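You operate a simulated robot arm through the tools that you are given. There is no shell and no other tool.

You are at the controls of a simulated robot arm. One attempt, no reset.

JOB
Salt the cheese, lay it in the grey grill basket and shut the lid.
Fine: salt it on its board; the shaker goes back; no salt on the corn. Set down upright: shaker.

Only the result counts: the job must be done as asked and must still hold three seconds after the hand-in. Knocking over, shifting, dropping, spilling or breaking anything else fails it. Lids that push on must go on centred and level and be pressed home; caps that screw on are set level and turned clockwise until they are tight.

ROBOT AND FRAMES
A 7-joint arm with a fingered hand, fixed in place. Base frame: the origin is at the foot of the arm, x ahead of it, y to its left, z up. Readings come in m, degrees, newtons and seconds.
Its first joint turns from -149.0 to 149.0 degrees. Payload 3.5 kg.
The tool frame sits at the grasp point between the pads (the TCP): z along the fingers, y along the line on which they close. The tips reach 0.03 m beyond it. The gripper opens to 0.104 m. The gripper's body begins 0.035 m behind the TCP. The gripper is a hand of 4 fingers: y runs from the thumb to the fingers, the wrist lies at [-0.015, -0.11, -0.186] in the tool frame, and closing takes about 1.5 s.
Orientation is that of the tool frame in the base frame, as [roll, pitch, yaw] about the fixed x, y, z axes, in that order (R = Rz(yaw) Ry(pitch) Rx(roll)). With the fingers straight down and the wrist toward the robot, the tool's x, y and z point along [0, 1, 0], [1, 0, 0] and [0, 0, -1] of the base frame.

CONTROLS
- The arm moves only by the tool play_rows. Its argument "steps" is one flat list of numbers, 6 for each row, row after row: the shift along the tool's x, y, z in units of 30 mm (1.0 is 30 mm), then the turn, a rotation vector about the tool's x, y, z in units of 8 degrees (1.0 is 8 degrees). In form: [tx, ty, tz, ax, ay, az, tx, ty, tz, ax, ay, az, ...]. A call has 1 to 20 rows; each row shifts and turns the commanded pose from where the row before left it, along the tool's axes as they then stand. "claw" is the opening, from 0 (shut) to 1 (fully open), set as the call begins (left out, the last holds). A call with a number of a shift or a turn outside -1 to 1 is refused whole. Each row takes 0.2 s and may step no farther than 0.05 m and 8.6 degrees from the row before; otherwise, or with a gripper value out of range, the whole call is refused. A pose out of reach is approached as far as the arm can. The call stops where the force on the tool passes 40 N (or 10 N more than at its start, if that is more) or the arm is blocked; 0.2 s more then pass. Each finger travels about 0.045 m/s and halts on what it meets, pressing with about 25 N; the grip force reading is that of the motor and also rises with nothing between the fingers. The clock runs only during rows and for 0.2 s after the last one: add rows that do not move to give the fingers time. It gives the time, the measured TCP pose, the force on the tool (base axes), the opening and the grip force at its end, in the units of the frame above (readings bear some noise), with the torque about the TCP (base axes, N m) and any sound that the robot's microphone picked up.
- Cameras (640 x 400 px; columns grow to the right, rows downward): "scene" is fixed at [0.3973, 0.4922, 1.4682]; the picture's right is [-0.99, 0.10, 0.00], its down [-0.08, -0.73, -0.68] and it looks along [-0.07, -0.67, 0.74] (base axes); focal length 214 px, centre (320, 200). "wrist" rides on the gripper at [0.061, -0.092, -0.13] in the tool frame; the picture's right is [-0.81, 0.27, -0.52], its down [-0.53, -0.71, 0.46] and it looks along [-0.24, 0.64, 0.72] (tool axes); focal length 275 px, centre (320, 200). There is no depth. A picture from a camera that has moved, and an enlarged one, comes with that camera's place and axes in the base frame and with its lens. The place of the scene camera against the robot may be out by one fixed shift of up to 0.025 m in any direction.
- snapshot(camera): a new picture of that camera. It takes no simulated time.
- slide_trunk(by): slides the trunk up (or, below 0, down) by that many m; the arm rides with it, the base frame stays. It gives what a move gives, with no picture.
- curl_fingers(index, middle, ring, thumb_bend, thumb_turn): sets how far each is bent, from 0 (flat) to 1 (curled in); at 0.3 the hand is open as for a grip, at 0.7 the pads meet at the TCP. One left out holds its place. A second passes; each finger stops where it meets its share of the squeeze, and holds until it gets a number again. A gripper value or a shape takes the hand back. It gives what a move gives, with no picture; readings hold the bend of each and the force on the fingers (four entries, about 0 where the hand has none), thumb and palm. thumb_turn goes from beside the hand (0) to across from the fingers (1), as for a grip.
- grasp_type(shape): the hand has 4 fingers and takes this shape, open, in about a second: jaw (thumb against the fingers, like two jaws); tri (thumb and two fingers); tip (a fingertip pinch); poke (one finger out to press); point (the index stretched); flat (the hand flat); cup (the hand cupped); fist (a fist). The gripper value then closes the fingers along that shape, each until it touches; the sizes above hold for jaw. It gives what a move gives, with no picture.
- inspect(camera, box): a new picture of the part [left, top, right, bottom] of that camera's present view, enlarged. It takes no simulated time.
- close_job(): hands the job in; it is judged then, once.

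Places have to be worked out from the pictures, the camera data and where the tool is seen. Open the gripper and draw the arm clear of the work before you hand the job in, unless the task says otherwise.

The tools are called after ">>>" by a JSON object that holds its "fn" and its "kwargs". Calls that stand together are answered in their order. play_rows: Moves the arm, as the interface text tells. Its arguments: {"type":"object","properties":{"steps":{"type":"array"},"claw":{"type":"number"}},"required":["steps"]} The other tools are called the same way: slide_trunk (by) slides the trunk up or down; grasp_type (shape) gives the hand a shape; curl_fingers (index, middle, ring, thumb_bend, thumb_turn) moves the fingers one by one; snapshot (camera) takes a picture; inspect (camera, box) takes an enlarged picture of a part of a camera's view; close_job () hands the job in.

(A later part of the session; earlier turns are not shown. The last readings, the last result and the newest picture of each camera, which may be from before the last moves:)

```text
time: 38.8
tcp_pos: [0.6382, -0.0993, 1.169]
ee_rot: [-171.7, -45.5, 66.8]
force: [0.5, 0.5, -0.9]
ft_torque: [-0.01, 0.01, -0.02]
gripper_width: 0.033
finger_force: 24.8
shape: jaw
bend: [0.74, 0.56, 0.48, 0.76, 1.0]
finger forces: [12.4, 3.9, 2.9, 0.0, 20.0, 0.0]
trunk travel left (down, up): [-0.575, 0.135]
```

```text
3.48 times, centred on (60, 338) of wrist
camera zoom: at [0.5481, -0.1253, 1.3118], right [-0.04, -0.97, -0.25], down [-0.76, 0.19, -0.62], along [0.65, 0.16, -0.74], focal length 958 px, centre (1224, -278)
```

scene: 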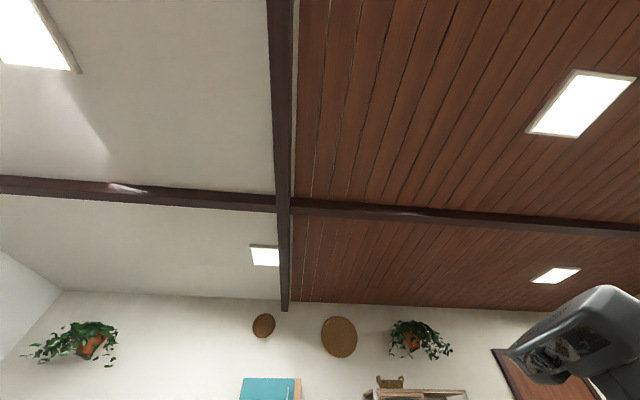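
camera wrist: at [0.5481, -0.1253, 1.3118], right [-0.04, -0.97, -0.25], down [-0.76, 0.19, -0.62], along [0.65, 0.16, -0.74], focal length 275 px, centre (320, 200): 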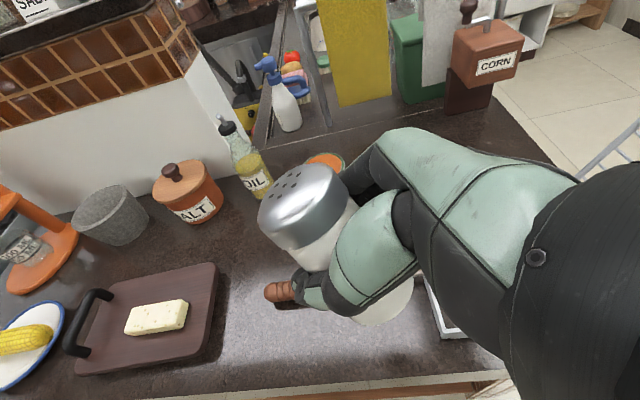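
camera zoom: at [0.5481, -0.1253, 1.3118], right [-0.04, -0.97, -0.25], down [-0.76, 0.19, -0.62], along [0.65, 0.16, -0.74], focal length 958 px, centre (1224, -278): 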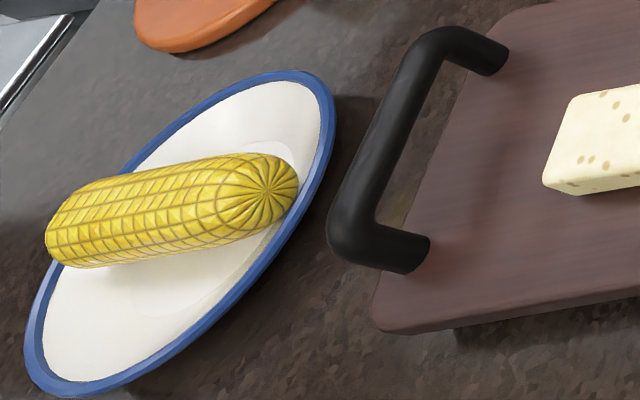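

The cheese top is centred at about (0.704, 0.232, 0.942), 39 mm wide in x and 90 mm long in y. The corn lies at y≥0.46, well left. I move the upright shaker above the cheese and return it to exactly vertical, with hand yaw ~40°.

>>> {"fn": "play_rows", "kwargs": {"steps": [0.779, -0.11, 0.818, 0, 0, 0, 0.779, -0.11, 0.818, 0, 0, 0, 0.779, -0.11, 0.818, 0, 0, 0, 0.779, -0.11, 0.818, 0, 0, 0, 0.779, -0.11, 0.818, 0, 0, 0, 0.779, -0.11, 0.818, 0, 0, 0, 0.779, -0.11, 0.818, 0, 0, 0, 0.779, -0.11, 0.818, 0, 0, 0, 0.779, -0.11, 0.818, 0, 0, 0, 0, 0, 0, -0.635, 0.524, 0.258, 0, 0, 0, -0.635, 0.524, 0.258, 0, 0, 0, -0.635, 0.524, 0.258, 0, 0, 0, -0.635, 0.524, 0.258, 0, 0, 0, -0.635, 0.524, 0.258, 0, 0, 0, -0.635, 0.524, 0.258]}}

>>> {"fn": "snapshot", "kwargs": {"camera": "wrist"}}

```text
time: 42.0
tcp_pos: [0.7017, 0.2025, 1.169]
ee_rot: [179.7, -70.0, 40.7]
force: [-0.4, -1.2, -0.8]
ft_torque: [-0.01, 0.06, -0.03]
gripper_width: 0.0325
finger_force: 25.2
shape: jaw
bend: [0.74, 0.56, 0.48, 0.77, 1.0]
finger forces: [12.5, 3.6, 2.7, 0.0, 20.2, 0.0]
trunk travel left (down, up): [-0.575, 0.135]
```

```text
taken
camera wrist: at [0.5639, 0.205, 1.2698], right [-0.4, -0.7, -0.59], down [-0.27, 0.7, -0.66], along [0.87, -0.1, -0.47], focal length 275 px, centre (320, 200)
```

wrist: 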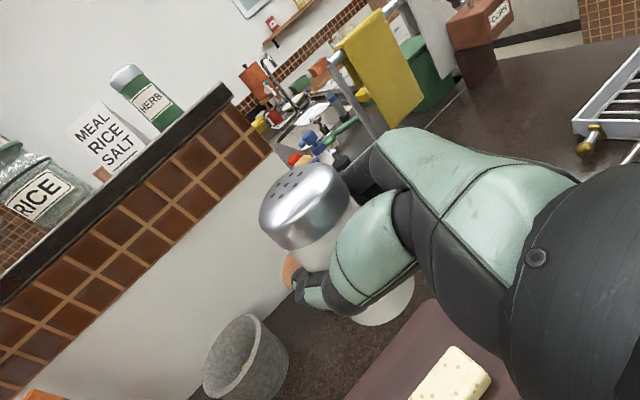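

Shaker is upright above the board. I check the cap position in the hand for the pivot calculation.

>>> {"fn": "inspect", "kwargs": {"camera": "wrist", "box": [230, 140, 440, 340]}}

```text
2.00 times, centred on (335, 240) of wrist
camera zoom: at [0.5639, 0.205, 1.2698], right [-0.4, -0.7, -0.59], down [-0.27, 0.7, -0.66], along [0.87, -0.1, -0.47], focal length 551 px, centre (290, 120)
```

zoom: 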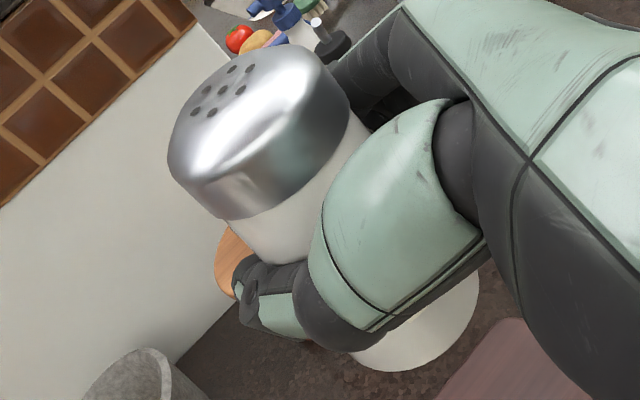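

Cap centre in the tool frame is about (0.045, 0, −0.022). I lower so the cap is right over the cheese centre (TCP target 0.708, 0.236, 1.026), shaker bottom ~2 cm above the cheese.

>>> {"fn": "play_rows", "kwargs": {"steps": [-0.836, -0.14, 0.491, 0, 0, 0, -0.836, -0.14, 0.491, 0, 0, 0, -0.836, -0.14, 0.491, 0, 0, 0, -0.836, -0.14, 0.491, 0, 0, 0, -0.836, -0.14, 0.491, 0, 0, 0]}}

>>> {"fn": "snapshot", "kwargs": {"camera": "wrist"}}

```text
time: 43.2
tcp_pos: [0.7084, 0.236, 1.0271]
ee_rot: [179.9, -70.2, 40.6]
force: [-0.4, -0.4, -1.2]
ft_torque: [0.02, 0.0, 0.03]
gripper_width: 0.0323
finger_force: 25.2
shape: jaw
bend: [0.74, 0.56, 0.48, 0.77, 1.0]
finger forces: [12.4, 3.6, 2.8, 0.1, 20.1, 0.0]
trunk travel left (down, up): [-0.575, 0.135]
```

```text
taken
camera wrist: at [0.5703, 0.239, 1.129], right [-0.4, -0.7, -0.59], down [-0.27, 0.7, -0.66], along [0.87, -0.1, -0.47], focal length 275 px, centre (320, 200)
```

wrist: 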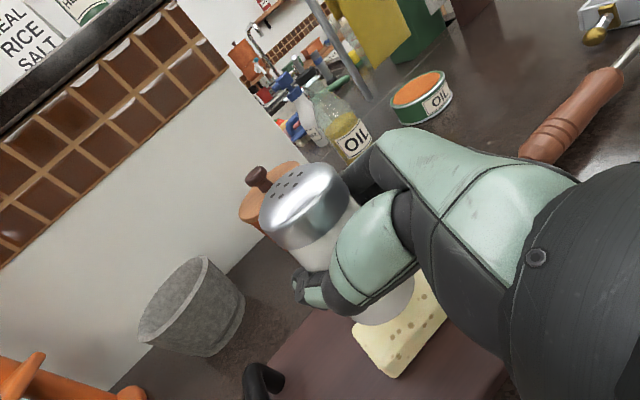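

The shaker hangs right over the cheese. Now the flip: 160° about the hand's horizontal axis, keeping the cap fixed over the cheese centre.

>>> {"fn": "play_rows", "kwargs": {"steps": [-0.037, 0.198, -0.111, -0.2944, -0.5091, -0.8088, -0.037, 0.198, -0.111, -0.2944, -0.5091, -0.8088, -0.037, 0.198, -0.111, -0.2944, -0.5091, -0.8088, -0.037, 0.198, -0.111, -0.2944, -0.5091, -0.8088, -0.037, 0.198, -0.111, -0.2944, -0.5091, -0.8088, -0.037, 0.198, -0.111, -0.2944, -0.5091, -0.8088, -0.037, 0.198, -0.111, -0.2944, -0.5091, -0.8088, -0.037, 0.198, -0.111, -0.2944, -0.5091, -0.8088, -0.037, 0.198, -0.111, -0.2944, -0.5091, -0.8088, -0.037, 0.198, -0.111, -0.2944, -0.5091, -0.8088, -0.037, 0.198, -0.111, -0.2944, -0.5091, -0.8088, -0.037, 0.198, -0.111, -0.2944, -0.5091, -0.8088, -0.037, 0.198, -0.111, -0.2944, -0.5091, -0.8088, -0.037, 0.198, -0.111, -0.2944, -0.5091, -0.8088, -0.037, 0.198, -0.111, -0.2944, -0.5091, -0.8088, -0.037, 0.198, -0.111, -0.2944, -0.5091, -0.8088, -0.037, 0.198, -0.111, -0.2944, -0.5091, -0.8088, -0.037, 0.198, -0.111, -0.2944, -0.5091, -0.8088, -0.037, 0.198, -0.111, -0.2944, -0.5091, -0.8088, -0.037, 0.198, -0.111, -0.2944, -0.5091, -0.8088]}}

>>> {"fn": "snapshot", "kwargs": {"camera": "wrist"}}

```text
time: 47.4
tcp_pos: [0.7134, 0.2108, 1.1212]
ee_rot: [61.4, 70.4, 37.7]
force: [-0.4, -1.0, -1.0]
ft_torque: [0.02, 0.01, 0.0]
gripper_width: 0.0323
finger_force: 24.8
shape: jaw
bend: [0.74, 0.56, 0.49, 0.77, 1.0]
finger forces: [12.9, 3.3, 2.8, 0.1, 20.8, 0.1]
trunk travel left (down, up): [-0.575, 0.135]
```

```text
taken
camera wrist: at [0.579, 0.1975, 1.0145], right [-0.58, 0.29, 0.76], down [0.01, -0.93, 0.37], along [0.82, 0.22, 0.54], focal length 275 px, centre (320, 200)
```

wrist: 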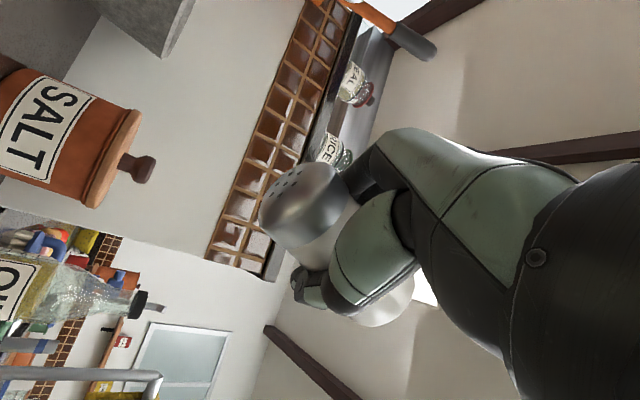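

Inverted 160° with cap at (0.705, 0.229, 1.076). I finish the turn to 180° and lower 5.5 cm so the cap is about 8 cm above the cheese.

>>> {"fn": "play_rows", "kwargs": {"steps": [-0.037, 0.198, -0.111, -0.2944, -0.5091, -0.8088, -0.037, 0.198, -0.111, -0.2944, -0.5091, -0.8088, -0.018, 0.099, -0.055, -0.1472, -0.2545, -0.4044, 0.861, 0, -0.3135, 0, 0, 0, 0.861, 0, -0.3135, 0, 0, 0]}}

>>> {"fn": "snapshot", "kwargs": {"camera": "wrist"}}

```text
time: 48.6
tcp_pos: [0.7052, 0.2384, 1.0739]
ee_rot: [0.2, 70.1, -21.2]
force: [0.1, 0.3, -1.5]
ft_torque: [0.02, -0.01, -0.02]
gripper_width: 0.0321
finger_force: 25.1
shape: jaw
bend: [0.74, 0.56, 0.49, 0.77, 1.0]
finger forces: [13.1, 3.3, 2.8, 0.0, 20.8, 0.0]
out of reach, approached as far as the arm can: row 4, 5
trunk travel left (down, up): [-0.575, 0.135]
```

```text
taken
camera wrist: at [0.5756, 0.1899, 0.9697], right [-0.61, 0.53, 0.59], down [-0.03, -0.75, 0.66], along [0.79, 0.38, 0.48], focal length 275 px, centre (320, 200)
```

wrist: 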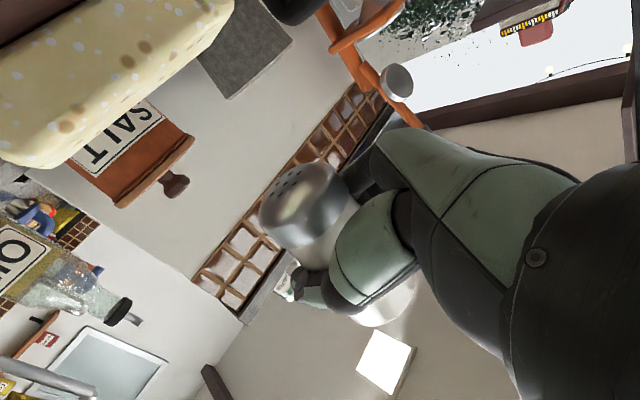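

I can see the cheese at the upper left with white specks already on it. I zoom in to check the salt.

>>> {"fn": "inspect", "kwargs": {"camera": "wrist", "box": [0, 0, 260, 170]}}

>>> {"fn": "inspect", "kwargs": {"camera": "wrist", "box": [220, 120, 400, 240]}}

```text
2.35 times, centred on (130, 85) of wrist
camera zoom: at [0.5756, 0.1899, 0.9697], right [-0.61, 0.53, 0.59], down [-0.03, -0.75, 0.66], along [0.79, 0.38, 0.48], focal length 648 px, centre (767, 471)
```

zoom: 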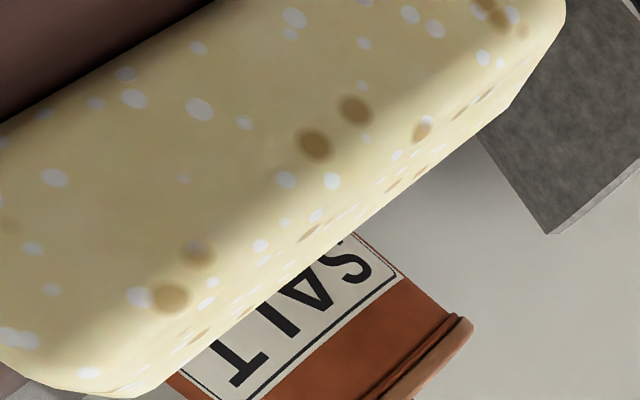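

```text
3.33 times, centred on (310, 180) of wrist
camera zoom: at [0.5756, 0.1899, 0.9697], right [-0.61, 0.53, 0.59], down [-0.03, -0.75, 0.66], along [0.79, 0.38, 0.48], focal length 918 px, centre (353, 267)
```

zoom: 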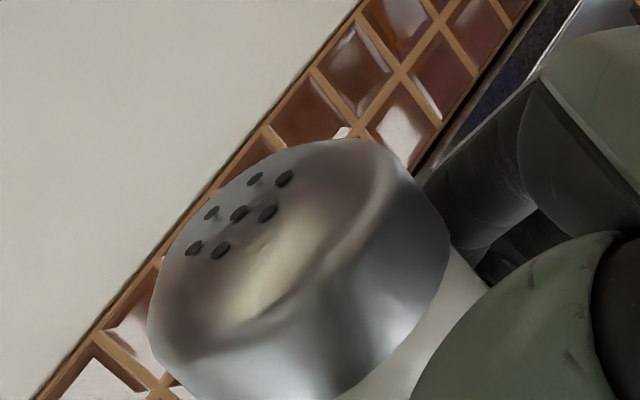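

Salt specks are spread over the cheese. I give three short up-down shakes to make sure it is well salted, then check again.

>>> {"fn": "play_rows", "kwargs": {"steps": [-0.47, 0, 0.171, 0, 0, 0, 0.47, 0, -0.171, 0, 0, 0, -0.47, 0, 0.171, 0, 0, 0, 0.47, 0, -0.171, 0, 0, 0, -0.47, 0, 0.171, 0, 0, 0, 0.47, 0, -0.171, 0, 0, 0]}}

>>> {"fn": "inspect", "kwargs": {"camera": "wrist", "box": [0, 0, 260, 170]}}

```text
time: 50.0
tcp_pos: [0.7029, 0.2398, 1.0744]
ee_rot: [0.4, 70.0, -20.8]
force: [0.7, 1.3, -1.6]
ft_torque: [0.0, 0.0, 0.03]
gripper_width: 0.0325
finger_force: 25.4
shape: jaw
bend: [0.74, 0.56, 0.49, 0.77, 1.0]
finger forces: [13.2, 3.3, 2.8, 0.0, 20.8, 0.0]
trunk travel left (down, up): [-0.575, 0.135]
```

```text
2.35 times, centred on (130, 85) of wrist
camera zoom: at [0.5742, 0.1909, 0.9707], right [-0.61, 0.53, 0.59], down [-0.03, -0.75, 0.66], along [0.79, 0.38, 0.48], focal length 648 px, centre (767, 471)
```

zoom: 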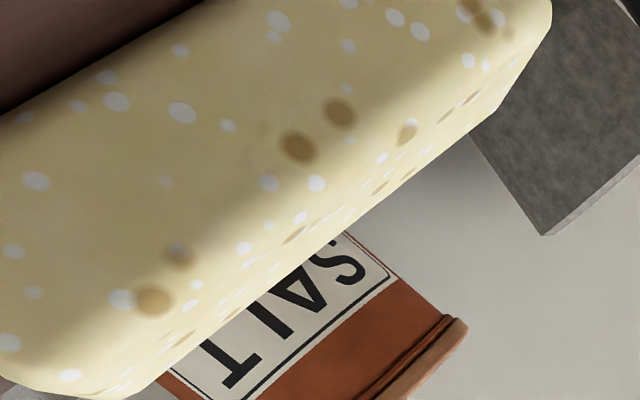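

The specks are unchanged, so the cheese counts as salted. I raise and turn the shaker back upright with the cap staying over the cheese.

>>> {"fn": "play_rows", "kwargs": {"steps": [-0.861, 0, 0.3135, 0, 0, 0, -0.861, 0, 0.3135, 0, 0, 0, -0.861, 0, 0.3135, 0, 0, 0, 0.067, -0.197, 0.099, 0.2944, 0.5091, 0.8088, 0.067, -0.197, 0.099, 0.2944, 0.5091, 0.8088, 0.067, -0.197, 0.099, 0.2944, 0.5091, 0.8088, 0.067, -0.197, 0.099, 0.2944, 0.5091, 0.8088, 0.067, -0.197, 0.099, 0.2944, 0.5091, 0.8088, 0.067, -0.197, 0.099, 0.2944, 0.5091, 0.8088, 0.067, -0.197, 0.099, 0.2944, 0.5091, 0.8088, 0.067, -0.197, 0.099, 0.2944, 0.5091, 0.8088, 0.067, -0.197, 0.099, 0.2944, 0.5091, 0.8088, 0.067, -0.197, 0.099, 0.2944, 0.5091, 0.8088, 0.067, -0.197, 0.099, 0.2944, 0.5091, 0.8088, 0.067, -0.197, 0.099, 0.2944, 0.5091, 0.8088, 0.067, -0.197, 0.099, 0.2944, 0.5091, 0.8088, 0.067, -0.197, 0.099, 0.2944, 0.5091, 0.8088, 0.067, -0.197, 0.099, 0.2944, 0.5091, 0.8088, 0.067, -0.197, 0.099, 0.2944, 0.5091, 0.8088, 0.067, -0.197, 0.099, 0.2944, 0.5091, 0.8088]}}

>>> {"fn": "play_rows", "kwargs": {"steps": [0.067, -0.197, 0.099, 0.2944, 0.5091, 0.8088, 0.067, -0.197, 0.099, 0.2944, 0.5091, 0.8088, 0.067, -0.197, 0.099, 0.2944, 0.5091, 0.8088, 0.067, -0.197, 0.099, 0.2944, 0.5091, 0.8088, 0.067, -0.197, 0.099, 0.2944, 0.5091, 0.8088, 0.034, -0.098, 0.05, 0.1472, 0.2545, 0.4044]}}

>>> {"fn": "snapshot", "kwargs": {"camera": "wrist"}}

```text
time: 54.2
tcp_pos: [0.7101, 0.2102, 1.0678]
ee_rot: [134.0, -33.9, 79.2]
force: [0.1, 0.2, -0.8]
ft_torque: [0.03, -0.05, -0.01]
gripper_width: 0.0322
finger_force: 24.9
shape: jaw
bend: [0.75, 0.56, 0.49, 0.77, 1.0]
finger forces: [12.6, 3.2, 2.8, 0.1, 21.0, 0.0]
trunk travel left (down, up): [-0.575, 0.135]
```

```text
time: 55.6
tcp_pos: [0.7047, 0.2443, 1.0562]
ee_rot: [-179.7, -70.0, 40.1]
force: [0.7, -0.5, -1.8]
ft_torque: [0.02, -0.01, 0.0]
gripper_width: 0.032
finger_force: 25.0
shape: jaw
bend: [0.75, 0.56, 0.49, 0.77, 1.0]
finger forces: [13.0, 3.3, 3.0, 0.0, 20.7, 0.0]
trunk travel left (down, up): [-0.575, 0.135]
```

```text
taken
camera wrist: at [0.5673, 0.2483, 1.1574], right [-0.4, -0.7, -0.59], down [-0.27, 0.7, -0.66], along [0.87, -0.1, -0.48], focal length 275 px, centre (320, 200)
```

wrist: 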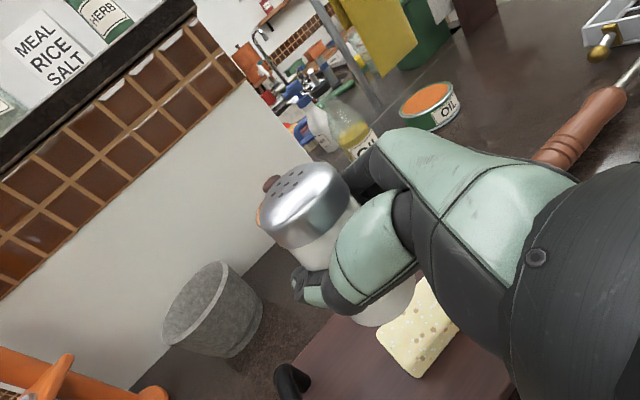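

Shaker is upright again and the cheese shows salt specks. I check the cheese closely and the shaker's attitude in the hand.

>>> {"fn": "inspect", "kwargs": {"camera": "wrist", "box": [340, 260, 480, 390]}}

>>> {"fn": "inspect", "kwargs": {"camera": "wrist", "box": [230, 140, 440, 340]}}

```text
3.08 times, centred on (410, 325) of wrist
camera zoom: at [0.5673, 0.2483, 1.1574], right [-0.4, -0.7, -0.59], down [-0.27, 0.7, -0.66], along [0.87, -0.1, -0.48], focal length 847 px, centre (43, -185)
```

zoom: 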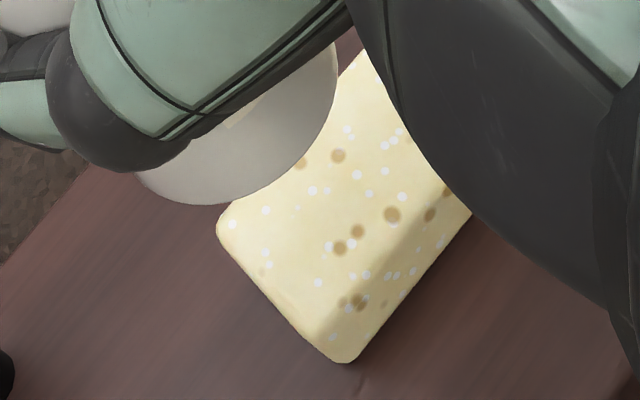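

```text
2.00 times, centred on (335, 240) of wrist
camera zoom: at [0.5673, 0.2483, 1.1574], right [-0.4, -0.7, -0.59], down [-0.27, 0.7, -0.66], along [0.87, -0.1, -0.48], focal length 551 px, centre (290, 120)
```

zoom: 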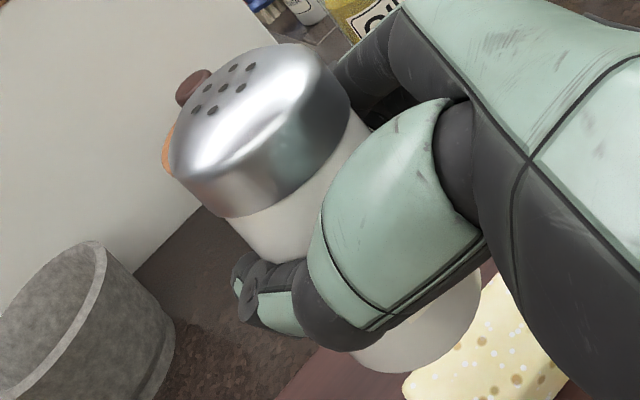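

Cheese is salted and the board is clean. Now I raise the shaker, yaw back to 0° and carry it over its original spot.

>>> {"fn": "play_rows", "kwargs": {"steps": [0.736, 0, -0.268, 0, 0, 0, 0.736, 0, -0.268, 0, 0, 0, 0.736, 0, -0.268, 0, 0, 0, 0.736, 0, -0.268, 0, 0, 0, 0, 0, 0, -0.9375, 0, 0.3412, 0, 0, 0, -0.9375, 0, 0.3412, 0, 0, 0, -0.9375, 0, 0.3412, 0, 0, 0, -0.9375, 0, 0.3412, 0, 0, 0, -0.9375, 0, 0.3412, 0.051, 0.843, 0.573, 0, 0, 0, 0.051, 0.843, 0.573, 0, 0, 0, 0.051, 0.843, 0.573, 0, 0, 0, 0.051, 0.843, 0.573, 0, 0, 0, 0.051, 0.843, 0.573, 0, 0, 0, 0.051, 0.843, 0.573, 0, 0, 0, 0.051, 0.843, 0.573, 0, 0, 0, 0.051, 0.843, 0.573, 0, 0, 0, 0.051, 0.843, 0.573, 0, 0, 0]}}

>>> {"fn": "snapshot", "kwargs": {"camera": "wrist"}}

```text
time: 59.4
tcp_pos: [0.8549, 0.0193, 1.1096]
ee_rot: [-179.8, -70.1, 0.4]
force: [0.1, 1.0, -2.2]
ft_torque: [0.03, -0.02, 0.03]
gripper_width: 0.0318
finger_force: 24.9
shape: jaw
bend: [0.75, 0.57, 0.49, 0.77, 1.0]
finger forces: [13.1, 3.1, 3.0, 0.0, 20.9, 0.0]
trunk travel left (down, up): [-0.575, 0.135]
```

```text
taken
camera wrist: at [0.7521, 0.11, 1.2102], right [-0.76, -0.28, -0.59], down [0.24, 0.72, -0.66], along [0.6, -0.64, -0.48], focal length 275 px, centre (320, 200)
```

wrist: 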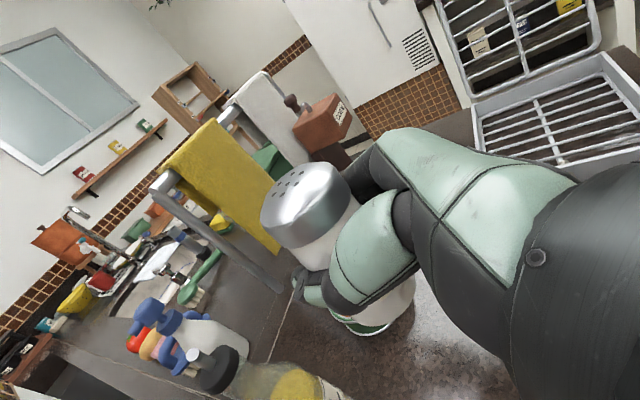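

Above the original place. I correct 2 mm in y and lower to about 2 cm above the set-down height, then ease down slowly.

>>> {"fn": "play_rows", "kwargs": {"steps": [-0.9397, 0.04, 0.342, 0, 0, 0, -0.9397, 0.037, 0.342, 0, 0, 0, -0.9397, 0, 0.342, 0, 0, 0, -0.9397, 0, 0.342, 0, 0, 0, -0.47, 0, 0.171, 0, 0, 0]}}

>>> {"fn": "play_rows", "kwargs": {"steps": [-0.188, 0, 0.068, 0, 0, 0, -0.188, 0, 0.068, 0, 0, 0, -0.094, 0, 0.034, 0, 0, 0, -0.063, 0, 0.023, 0, 0, 0, -0.063, 0, 0.023, 0, 0, 0]}}

```text
time: 60.6
tcp_pos: [0.8559, 0.0174, 0.9751]
ee_rot: [-179.9, -70.1, 0.4]
force: [-0.7, -0.3, -2.1]
ft_torque: [-0.02, -0.02, 0.03]
gripper_width: 0.0318
finger_force: 25.0
shape: jaw
bend: [0.75, 0.57, 0.49, 0.77, 1.0]
finger forces: [13.1, 3.0, 3.0, 0.1, 20.7, 0.1]
trunk travel left (down, up): [-0.575, 0.135]
```

```text
time: 61.8
tcp_pos: [0.8567, 0.0172, 0.955]
ee_rot: [179.8, -70.2, 0.8]
force: [-0.2, -0.7, -1.4]
ft_torque: [0.03, -0.02, 0.01]
gripper_width: 0.032
finger_force: 24.8
shape: jaw
bend: [0.75, 0.57, 0.49, 0.77, 1.0]
finger forces: [13.0, 3.1, 3.1, 0.0, 20.8, 0.0]
trunk travel left (down, up): [-0.575, 0.135]
```

Now 4 mm above the original grasp height. I ease down in 1–1.5 mm steps, watching the force.

>>> {"fn": "play_rows", "kwargs": {"steps": [-0.047, 0, 0.017, 0, 0, 0, -0.047, 0, 0.017, 0, 0, 0]}}

>>> {"fn": "play_rows", "kwargs": {"steps": [-0.031, 0, 0.0114, 0, 0, 0]}}

```text
time: 62.4
tcp_pos: [0.858, 0.0166, 0.9522]
ee_rot: [-179.7, -70.1, 0.3]
force: [0.6, -0.3, -1.3]
ft_torque: [-0.02, -0.01, -0.01]
gripper_width: 0.0317
finger_force: 25.0
shape: jaw
bend: [0.75, 0.57, 0.49, 0.77, 1.0]
finger forces: [13.0, 3.0, 3.0, 0.0, 20.8, 0.0]
trunk travel left (down, up): [-0.575, 0.135]
```

```text
time: 62.8
tcp_pos: [0.8571, 0.0151, 0.9522]
ee_rot: [-179.9, -70.1, 0.4]
force: [1.1, -1.0, 0.5]
ft_torque: [-0.02, -0.06, 0.02]
gripper_width: 0.0322
finger_force: 25.1
shape: jaw
bend: [0.75, 0.57, 0.49, 0.77, 1.0]
finger forces: [13.0, 3.2, 3.3, 0.0, 21.3, 0.1]
trunk travel left (down, up): [-0.575, 0.135]
```

The vertical force swung from about −1.4 to +0.5 N, so the base is probably just touching. I take one more 1 mm step and a picture.

>>> {"fn": "play_rows", "kwargs": {"steps": [-0.031, 0, 0.0114, 0, 0, 0]}}

>>> {"fn": "inspect", "kwargs": {"camera": "wrist", "box": [220, 140, 440, 340]}}

```text
time: 63.2
tcp_pos: [0.8583, 0.0165, 0.9516]
ee_rot: [179.9, -70.2, 0.5]
force: [1.0, 0.6, 2.8]
ft_torque: [-0.06, -0.01, 0.03]
gripper_width: 0.032
finger_force: 25.3
shape: jaw
bend: [0.75, 0.57, 0.49, 0.77, 1.0]
finger forces: [12.8, 3.2, 3.4, 0.0, 21.4, 0.1]
trunk travel left (down, up): [-0.575, 0.135]
```

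```text
2.00 times, centred on (330, 240) of wrist
camera zoom: at [0.7535, 0.1065, 1.0528], right [-0.76, -0.28, -0.59], down [0.24, 0.72, -0.66], along [0.6, -0.64, -0.48], focal length 551 px, centre (300, 120)
```

zoom: 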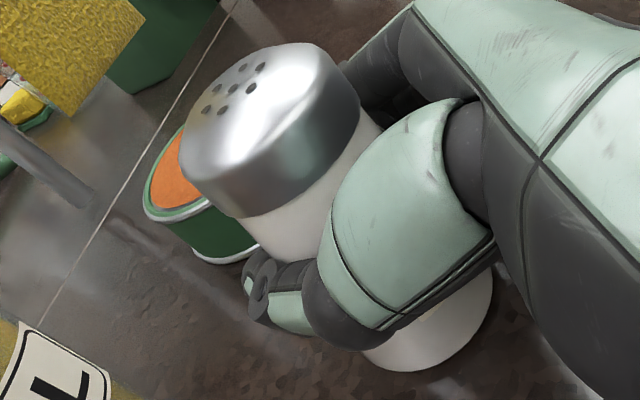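

Contact with the counter is established (2.8 N) and the shaker stands practically upright. I open the hand with still rows.

>>> {"fn": "play_rows", "kwargs": {"steps": [0, 0, 0, 0, 0, 0, 0, 0, 0, 0, 0, 0, 0, 0, 0, 0, 0, 0, 0, 0, 0, 0, 0, 0, 0, 0, 0, 0, 0, 0, 0, 0, 0, 0, 0, 0, 0, 0, 0, 0, 0, 0, 0, 0, 0, 0, 0, 0, 0, 0, 0, 0, 0, 0], "claw": 1}}

>>> {"fn": "snapshot", "kwargs": {"camera": "wrist"}}

```text
time: 65.2
tcp_pos: [0.8582, 0.0158, 0.9509]
ee_rot: [179.8, -70.1, 0.7]
force: [-0.2, 0.2, -0.1]
ft_torque: [0.02, 0.02, -0.01]
gripper_width: 0.1039
finger_force: 0.0
shape: jaw
bend: [0.3, 0.3, 0.3, 0.3, 0.98]
finger forces: [0.1, 0.1, 0.0, 0.0, 0.0, 0.0]
trunk travel left (down, up): [-0.575, 0.135]
```

```text
taken
camera wrist: at [0.7537, 0.1064, 1.0524], right [-0.76, -0.28, -0.59], down [0.24, 0.72, -0.66], along [0.6, -0.64, -0.48], focal length 275 px, centre (320, 200)
```

wrist: 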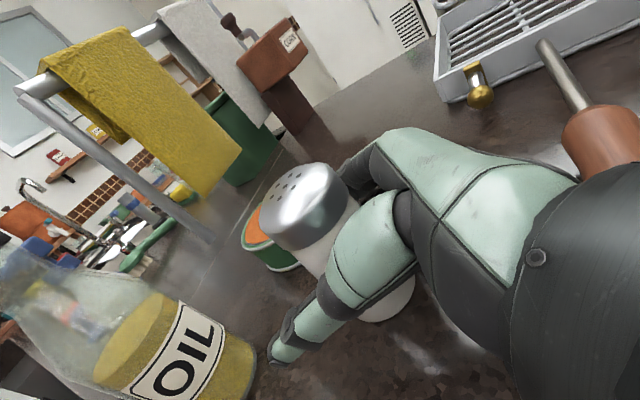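

The shaker stands free. I withdraw straight back along the finger direction.

>>> {"fn": "play_rows", "kwargs": {"steps": [0, 0, -0.5, 0, 0, 0, 0, 0, -0.9, 0, 0, 0, 0, 0, -0.9, 0, 0, 0, 0, 0, -0.9, 0, 0, 0, 0, 0, -0.9, 0, 0, 0, 0, 0, -0.4, 0, 0, 0]}}

>>> {"fn": "snapshot", "kwargs": {"camera": "wrist"}}

```text
time: 66.6
tcp_pos: [0.7307, 0.0159, 0.9973]
ee_rot: [180.0, -70.0, 0.5]
force: [0.0, -0.6, -0.2]
ft_torque: [0.01, -0.02, -0.02]
gripper_width: 0.1035
finger_force: 0.0
shape: jaw
bend: [0.3, 0.3, 0.3, 0.3, 0.98]
finger forces: [0.0, 0.0, 0.0, 0.1, 0.0, 0.0]
trunk travel left (down, up): [-0.575, 0.135]
```

```text
taken
camera wrist: at [0.6268, 0.1063, 1.0984], right [-0.76, -0.28, -0.59], down [0.24, 0.72, -0.66], along [0.6, -0.64, -0.48], focal length 275 px, centre (320, 200)
```

wrist: 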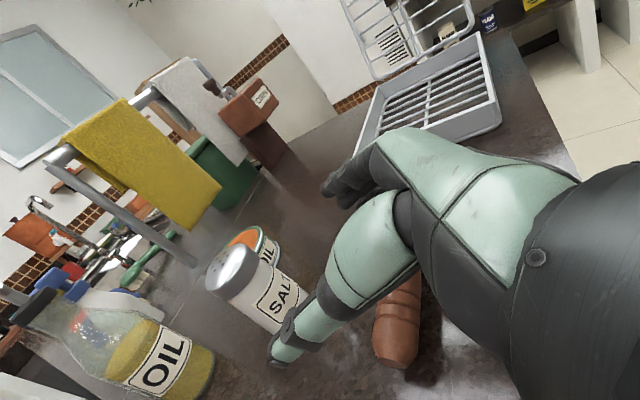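

The shaker is back at its place, upright. I rise and rotate the hand back to pointing straight down.

>>> {"fn": "play_rows", "kwargs": {"steps": [0.895, 0, -0.326, 0, 0, 0, 0.895, 0, -0.326, 0, 0, 0, 0.895, 0, -0.326, 0, 0, 0, 0.895, 0, -0.326, 0, 0, 0, 0.895, 0, -0.326, 0, 0, 0, 0.895, 0, -0.326, 0, 0, 0, 0, 0, 0, 0.485, -0.485, -0.693, 0, 0, 0, 0.485, -0.485, -0.693, 0, 0, 0, 0.485, -0.485, -0.693, 0, 0, 0, 0.485, -0.485, -0.693, 0, 0, 0, 0.485, -0.485, -0.693, 0, 0, 0, 0.485, -0.485, -0.693, 0, 0, 0, 0.485, -0.485, -0.693, 0, 0, 0, 0.485, -0.485, -0.693, 0, 0, 0, 0.485, -0.485, -0.693, 0, 0, 0, 0.485, -0.485, -0.693, 0, 0, 0, 0.485, -0.485, -0.693, 0, 0, 0, 0.485, -0.485, -0.693, 0, 0, 0, 0.485, -0.485, -0.693, 0, 0, 0, 0.485, -0.485, -0.693]}}

>>> {"fn": "snapshot", "kwargs": {"camera": "wrist"}}

```text
time: 70.8
tcp_pos: [0.7297, 0.0148, 1.1702]
ee_rot: [179.9, 0.0, 90.5]
force: [0.8, 0.1, 0.0]
ft_torque: [-0.02, -0.02, 0.0]
gripper_width: 0.1038
finger_force: 0.0
shape: jaw
bend: [0.3, 0.3, 0.3, 0.3, 0.98]
finger forces: [0.0, 0.0, 0.0, 0.0, 0.0, 0.0]
trunk travel left (down, up): [-0.575, 0.135]
```

```text
taken
camera wrist: at [0.6368, 0.0751, 1.299], right [0.28, -0.81, 0.52], down [-0.71, -0.54, -0.46], along [0.65, -0.24, -0.72], focal length 275 px, centre (320, 200)
```

wrist: 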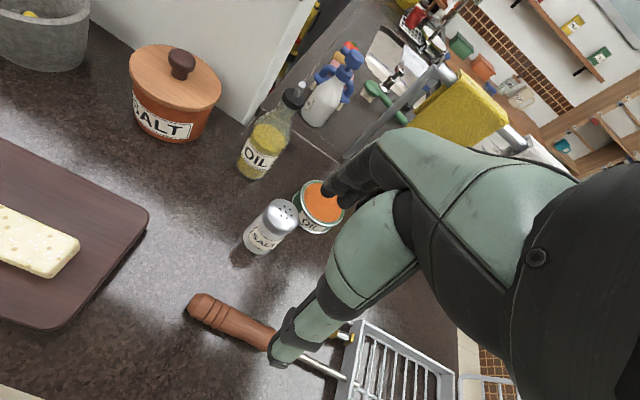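

All objects are in place. I move above the cheese at (0.704, 0.232), keeping the tool down with the closing direction across the cheese's narrow side.

>>> {"fn": "play_rows", "kwargs": {"steps": [0.906, -0.099, 0.458, 0, 0, 0, 0.906, -0.099, 0.458, 0, 0, 0, 0.906, -0.099, 0.458, 0, 0, 0, 0.906, -0.099, 0.458, 0, 0, 0, 0.906, -0.099, 0.458, 0, 0, 0, 0.906, -0.099, 0.458, 0, 0, 0, 0.906, -0.099, 0.458, 0, 0, 0, 0.906, -0.099, 0.458, 0, 0, 0]}}

>>> {"fn": "snapshot", "kwargs": {"camera": "wrist"}}

```text
time: 72.6
tcp_pos: [0.7031, 0.2333, 1.061]
ee_rot: [179.9, 0.1, 90.4]
force: [-0.4, -0.2, 0.3]
ft_torque: [0.01, 0.01, -0.02]
gripper_width: 0.1036
finger_force: 0.1
shape: jaw
bend: [0.3, 0.3, 0.3, 0.3, 0.98]
finger forces: [0.1, 0.0, 0.1, 0.0, 0.0, 0.1]
trunk travel left (down, up): [-0.575, 0.135]
```

```text
taken
camera wrist: at [0.61, 0.293, 1.1916], right [0.28, -0.81, 0.52], down [-0.71, -0.54, -0.46], along [0.65, -0.24, -0.72], focal length 275 px, centre (320, 200)
```

wrist: 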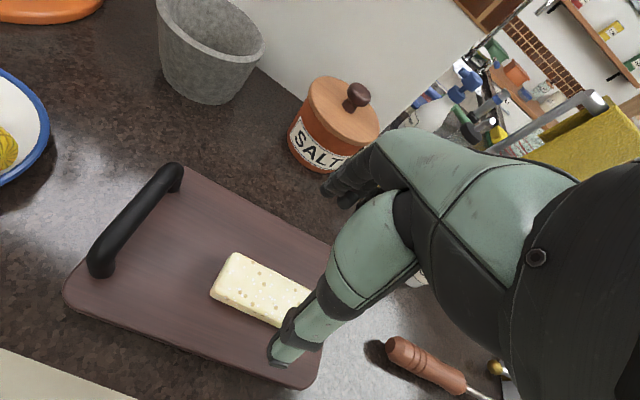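

I zoom on the cheese from here to refine its centre.

>>> {"fn": "inspect", "kwargs": {"camera": "wrist", "box": [190, 230, 350, 350]}}

```text
3.33 times, centred on (270, 290) of wrist
camera zoom: at [0.61, 0.293, 1.1916], right [0.28, -0.81, 0.52], down [-0.71, -0.54, -0.46], along [0.65, -0.24, -0.72], focal length 918 px, centre (487, -100)
```

zoom: 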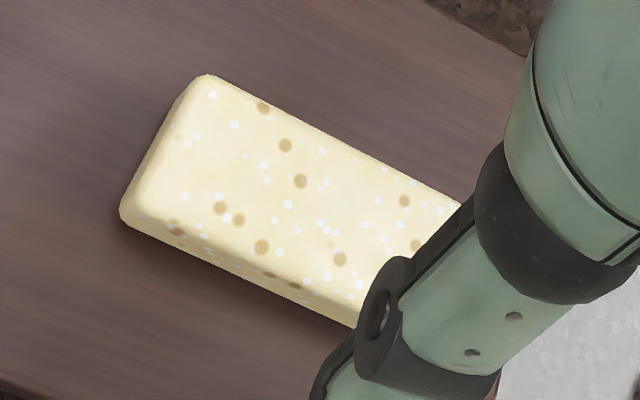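

Cheese centre ≈ (0.702, 0.230), top z≈0.942. I descend to TCP z≈0.965 first and check force.

>>> {"fn": "play_rows", "kwargs": {"steps": [-0.025, -0.01, 0.8, 0, 0, 0, -0.025, -0.01, 0.8, 0, 0, 0, -0.025, -0.01, 0.8, 0, 0, 0, -0.025, -0.01, 0.8, 0, 0, 0]}}

>>> {"fn": "snapshot", "kwargs": {"camera": "wrist"}}

```text
time: 73.6
tcp_pos: [0.7002, 0.2278, 0.9612]
ee_rot: [179.9, 0.1, 90.5]
force: [0.2, -1.2, -0.2]
ft_torque: [-0.01, 0.02, 0.0]
gripper_width: 0.1035
finger_force: 0.0
shape: jaw
bend: [0.3, 0.3, 0.3, 0.3, 0.98]
finger forces: [0.1, 0.1, 0.0, 0.1, 0.0, 0.0]
trunk travel left (down, up): [-0.575, 0.135]
```

```text
taken
camera wrist: at [0.6073, 0.2877, 1.091], right [0.28, -0.81, 0.52], down [-0.71, -0.54, -0.46], along [0.65, -0.24, -0.72], focal length 275 px, centre (320, 200)
```

wrist: 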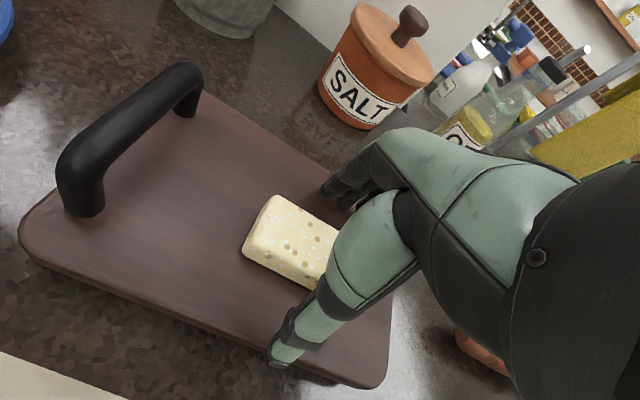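

The fingers straddle the cheese. I zoom to judge the tips' height over the board.

>>> {"fn": "inspect", "kwargs": {"camera": "wrist", "box": [220, 150, 420, 390]}}

```text
1.67 times, centred on (320, 270) of wrist
camera zoom: at [0.6073, 0.2877, 1.091], right [0.28, -0.81, 0.52], down [-0.71, -0.54, -0.46], along [0.65, -0.24, -0.72], focal length 459 px, centre (320, 83)
```

zoom: 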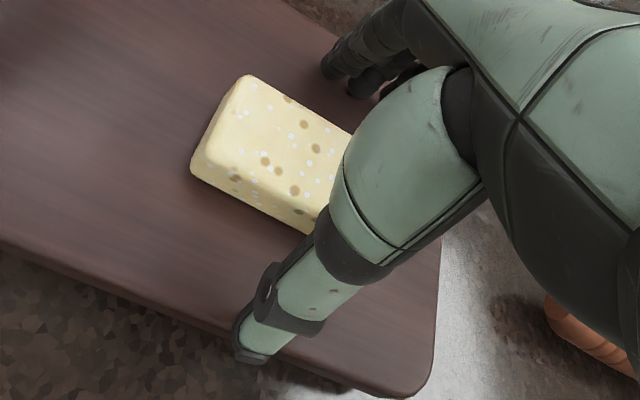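

Thumb and fingers are clear of the cheese. I lower about 9 mm more, so the fingertips end ~5 mm above the board, then close.

>>> {"fn": "play_rows", "kwargs": {"steps": [0.02, 0.05, 0.15, 0, 0, 0, 0.02, 0, 0.15, 0, 0, 0]}}

>>> {"fn": "play_rows", "kwargs": {"steps": [0, 0, 0, 0, 0, 0, 0, 0, 0, 0, 0, 0, 0, 0, 0, 0, 0, 0, 0, 0, 0, 0, 0, 0, 0, 0, 0, 0, 0, 0, 0, 0, 0, 0, 0, 0, 0, 0, 0, 0, 0, 0, 0, 0, 0, 0, 0, 0, 0, 0, 0, 0, 0, 0], "claw": 0}}

>>> {"fn": "snapshot", "kwargs": {"camera": "wrist"}}

```text
time: 74.2
tcp_pos: [0.7017, 0.2289, 0.9587]
ee_rot: [179.5, -0.1, 90.4]
force: [-4.9, -1.3, 26.5]
ft_torque: [-0.25, -1.32, -0.15]
gripper_width: 0.1014
finger_force: 0.0
shape: jaw
bend: [0.3, 0.3, 0.3, 0.3, 0.98]
finger forces: [0.3, 25.1, 0.0, 0.0, 1.5, 0.0]
trunk travel left (down, up): [-0.575, 0.135]
```

```text
time: 74.7
tcp_pos: [0.7023, 0.2289, 0.9605]
ee_rot: [179.3, -0.2, 90.5]
force: [-6.0, -0.2, 35.9]
ft_torque: [0.01, 0.83, 0.04]
gripper_width: 0.0399
finger_force: 24.8
shape: jaw
bend: [0.75, 0.52, 0.37, 0.74, 1.0]
finger forces: [10.0, 8.8, 0.1, 0.0, 48.3, 0.0]
trunk travel left (down, up): [-0.575, 0.135]
stopped in row 2: the force on the tool passed its limit at 45 N (the readings are from after the stop); the commanded pose is now the measured one
```

```text
taken
camera wrist: at [0.6079, 0.2886, 1.0891], right [0.28, -0.81, 0.52], down [-0.7, -0.54, -0.47], along [0.66, -0.24, -0.72], focal length 275 px, centre (320, 200)
```

wrist: 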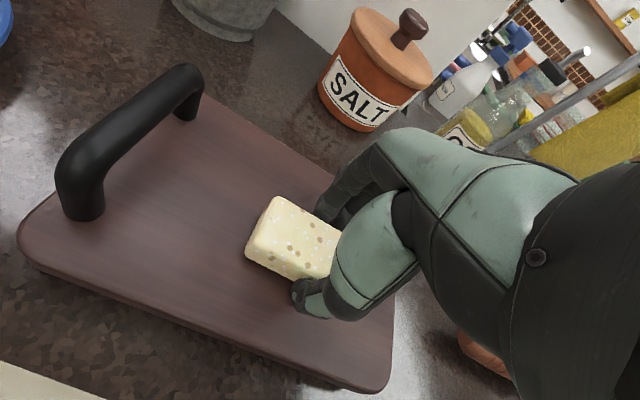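

The middle finger's tip touched the board (force 36 N), so my TCP is a little too low. I look closely, then raise a few millimetres to relieve.

>>> {"fn": "play_rows", "kwargs": {"steps": [0, 0, -0.12, 0, 0, 0, 0, 0, 0, 0, 0, 0]}}

>>> {"fn": "inspect", "kwargs": {"camera": "wrist", "box": [220, 150, 420, 350]}}

```text
time: 75.3
tcp_pos: [0.7026, 0.2294, 0.9602]
ee_rot: [179.6, -0.1, 90.5]
force: [-1.4, -2.1, 15.3]
ft_torque: [-0.08, 0.15, 0.07]
gripper_width: 0.0389
finger_force: 25.4
shape: jaw
bend: [0.75, 0.52, 0.49, 0.74, 1.0]
finger forces: [9.9, 8.6, 3.0, 0.1, 30.9, 0.1]
trunk travel left (down, up): [-0.575, 0.135]
```

```text
2.00 times, centred on (320, 250) of wrist
camera zoom: at [0.609, 0.2892, 1.0896], right [0.28, -0.81, 0.52], down [-0.71, -0.54, -0.46], along [0.65, -0.24, -0.72], focal length 551 px, centre (320, 100)
```

zoom: 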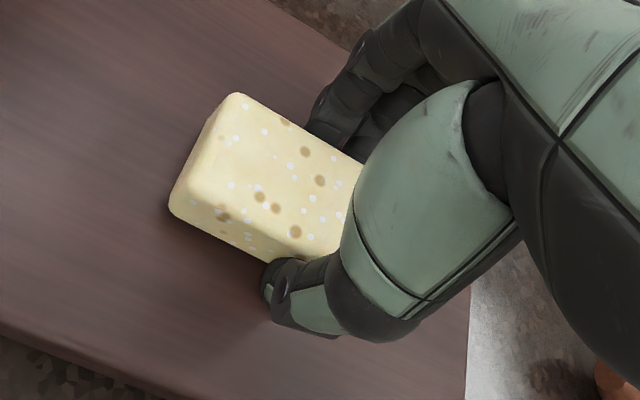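

Now all three fingers and the thumb hold the cheese (width 39 mm). I lift gently and check.

>>> {"fn": "play_rows", "kwargs": {"steps": [0, 0, -0.12, 0, 0, 0, 0, 0, -0.2, 0, 0, 0, 0, 0, -0.3, 0, 0, 0, 0, 0, -0.4, 0, 0, 0]}}

>>> {"fn": "snapshot", "kwargs": {"camera": "wrist"}}

```text
time: 76.3
tcp_pos: [0.7037, 0.2303, 0.9898]
ee_rot: [179.7, -0.1, 90.5]
force: [-0.2, 0.7, -1.3]
ft_torque: [0.0, 0.0, 0.04]
gripper_width: 0.0382
finger_force: 25.0
shape: jaw
bend: [0.75, 0.53, 0.52, 0.74, 1.0]
finger forces: [11.4, 7.3, 3.0, 0.0, 21.7, 0.0]
trunk travel left (down, up): [-0.575, 0.135]
```

```text
taken
camera wrist: at [0.6095, 0.29, 1.1189], right [0.28, -0.81, 0.52], down [-0.71, -0.54, -0.46], along [0.65, -0.24, -0.72], focal length 275 px, centre (320, 200)
```

wrist: 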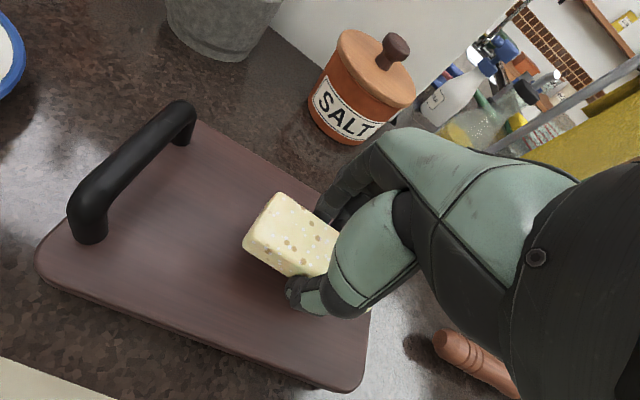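

The cheese is lifted. I zoom to check that it sits level and securely.

>>> {"fn": "inspect", "kwargs": {"camera": "wrist", "box": [220, 150, 420, 350]}}

```text
2.00 times, centred on (320, 250) of wrist
camera zoom: at [0.6095, 0.29, 1.1189], right [0.28, -0.81, 0.52], down [-0.71, -0.54, -0.46], along [0.65, -0.24, -0.72], focal length 551 px, centre (320, 100)
```

zoom: 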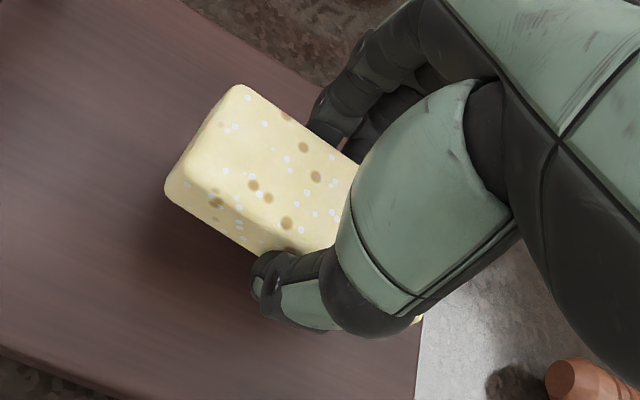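

The cheese is held almost level. I raise it and carry it rightwards toward the basket at z≈1.10.

>>> {"fn": "play_rows", "kwargs": {"steps": [0, 0, -0.92, 0, 0, 0, 0, 0, -0.92, 0, 0, 0, 0, 0, -0.92, 0, 0, 0, 0, 0, -0.92, 0, 0, 0, -1, 0.04, 0, 0, 0, 0, -1, 0.04, 0, 0, 0, 0, -1, 0.04, 0, 0, 0, 0, -1, 0.04, 0, 0, 0, 0, -1, 0.04, 0, 0, 0, 0, -1, 0.04, 0, 0, 0, 0, -1, 0.04, 0, 0, 0, 0, -1, 0.04, 0, 0, 0, 0, -1, 0.04, 0, 0, 0, 0, -1, 0.04, 0, 0, 0, 0, -1, 0.04, 0, 0, 0, 0, -1, 0.04, 0, 0, 0, 0, -1, 0.04, 0, 0, 0, 0, -1, 0.04, 0, 0, 0, 0, -1, 0.04, 0, 0, 0, 0]}}

>>> {"fn": "snapshot", "kwargs": {"camera": "wrist"}}

```text
time: 80.3
tcp_pos: [0.7251, -0.219, 1.0983]
ee_rot: [179.6, -0.3, 90.5]
force: [-0.8, -0.6, -0.6]
ft_torque: [0.01, 0.01, 0.01]
gripper_width: 0.038
finger_force: 25.0
shape: jaw
bend: [0.75, 0.53, 0.53, 0.74, 1.0]
finger forces: [11.5, 7.2, 3.0, 0.0, 21.6, 0.1]
trunk travel left (down, up): [-0.575, 0.135]
```

```text
taken
camera wrist: at [0.6313, -0.1595, 1.2274], right [0.28, -0.81, 0.52], down [-0.71, -0.54, -0.46], along [0.65, -0.24, -0.72], focal length 275 px, centre (320, 200)
```

wrist: 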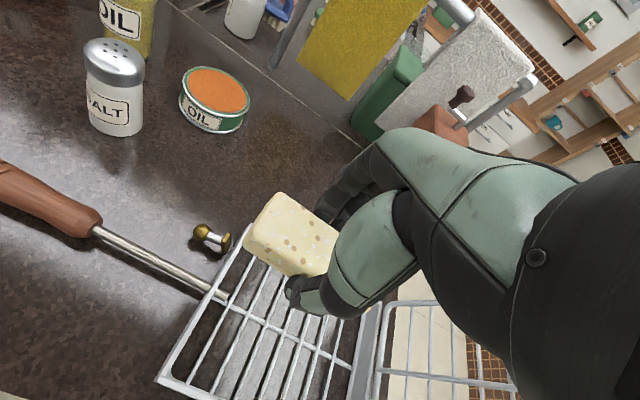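

The basket is below. I zoom in to measure its rim and floor wires before lowering.

>>> {"fn": "inspect", "kwargs": {"camera": "wrist", "box": [140, 200, 400, 400]}}

>>> {"fn": "inspect", "kwargs": {"camera": "wrist", "box": [180, 210, 300, 310]}}

```text
2.00 times, centred on (270, 300) of wrist
camera zoom: at [0.6313, -0.1595, 1.2274], right [0.28, -0.81, 0.52], down [-0.71, -0.54, -0.46], along [0.65, -0.24, -0.72], focal length 551 px, centre (420, 0)
```

zoom: 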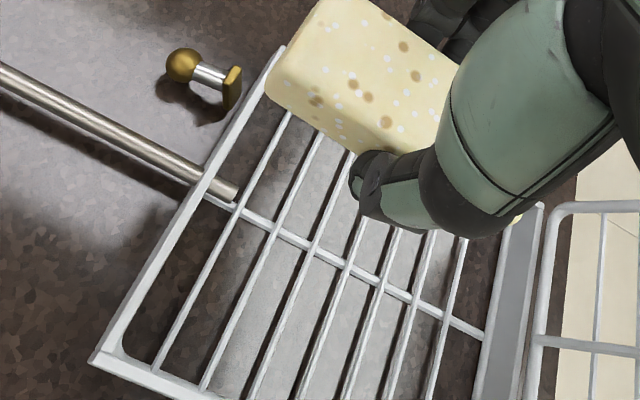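

```text
4.00 times, centred on (240, 260) of wrist
camera zoom: at [0.6313, -0.1595, 1.2274], right [0.28, -0.81, 0.52], down [-0.71, -0.54, -0.46], along [0.65, -0.24, -0.72], focal length 1101 px, centre (640, -40)
```

zoom: 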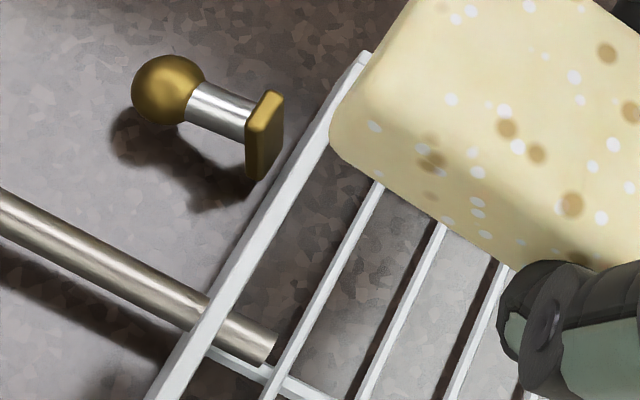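

Basket interior matches the earlier estimate (x 0.64–0.81, y −0.39…−0.185). I move over its centre (y≈−0.29) and lower to TCP z≈0.965.

>>> {"fn": "play_rows", "kwargs": {"steps": [-0.8, 0, 0, 0, 0, 0, -0.8, 0, 0, 0, 0, 0, -0.8, 0, 0, 0, 0, 0, 0, 0, 0.9, 0, 0, 0, 0, 0, 0.9, 0, 0, 0, 0, 0, 0.9, 0, 0, 0, 0, 0, 0.9, 0, 0, 0, 0, 0, 0.8, 0, 0, 0]}}

>>> {"fn": "snapshot", "kwargs": {"camera": "wrist"}}

```text
time: 82.1
tcp_pos: [0.7257, -0.2911, 0.9672]
ee_rot: [179.6, -0.1, 90.5]
force: [0.1, -0.1, -0.1]
ft_torque: [0.01, 0.0, 0.02]
gripper_width: 0.0377
finger_force: 24.9
shape: jaw
bend: [0.75, 0.53, 0.53, 0.74, 1.0]
finger forces: [11.6, 7.1, 2.9, 0.1, 21.6, 0.0]
trunk travel left (down, up): [-0.575, 0.135]
```

```text
taken
camera wrist: at [0.6318, -0.2315, 1.0961], right [0.28, -0.81, 0.52], down [-0.71, -0.54, -0.46], along [0.65, -0.24, -0.72], focal length 275 px, centre (320, 200)
```

wrist: 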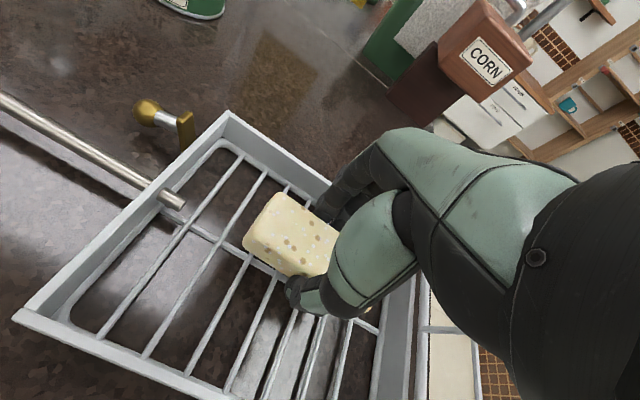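

Cheese is inside the basket outline. I lower slowly in small steps, watching the force.

>>> {"fn": "play_rows", "kwargs": {"steps": [0, 0, 0.12, 0, 0, 0, 0, 0, 0.12, 0, 0, 0, 0, 0, 0.12, 0, 0, 0, 0, 0, 0.12, 0, 0, 0]}}

>>> {"fn": "play_rows", "kwargs": {"steps": [0, 0, 0.07, 0, 0, 0, 0, 0, 0.07, 0, 0, 0]}}

```text
time: 83.1
tcp_pos: [0.7255, -0.2916, 0.952]
ee_rot: [179.6, -0.1, 90.4]
force: [0.5, 0.2, -1.0]
ft_torque: [0.01, 0.01, -0.01]
gripper_width: 0.0377
finger_force: 25.2
shape: jaw
bend: [0.75, 0.53, 0.53, 0.74, 1.0]
finger forces: [11.5, 7.0, 2.9, 0.0, 21.6, 0.1]
trunk travel left (down, up): [-0.575, 0.135]
```

```text
time: 83.7
tcp_pos: [0.727, -0.2914, 0.9479]
ee_rot: [179.6, -0.1, 90.6]
force: [-0.7, 0.1, -1.1]
ft_torque: [-0.03, 0.0, 0.01]
gripper_width: 0.0378
finger_force: 25.3
shape: jaw
bend: [0.75, 0.53, 0.53, 0.74, 1.0]
finger forces: [11.6, 7.1, 3.0, 0.0, 21.6, 0.0]
trunk travel left (down, up): [-0.575, 0.135]
```

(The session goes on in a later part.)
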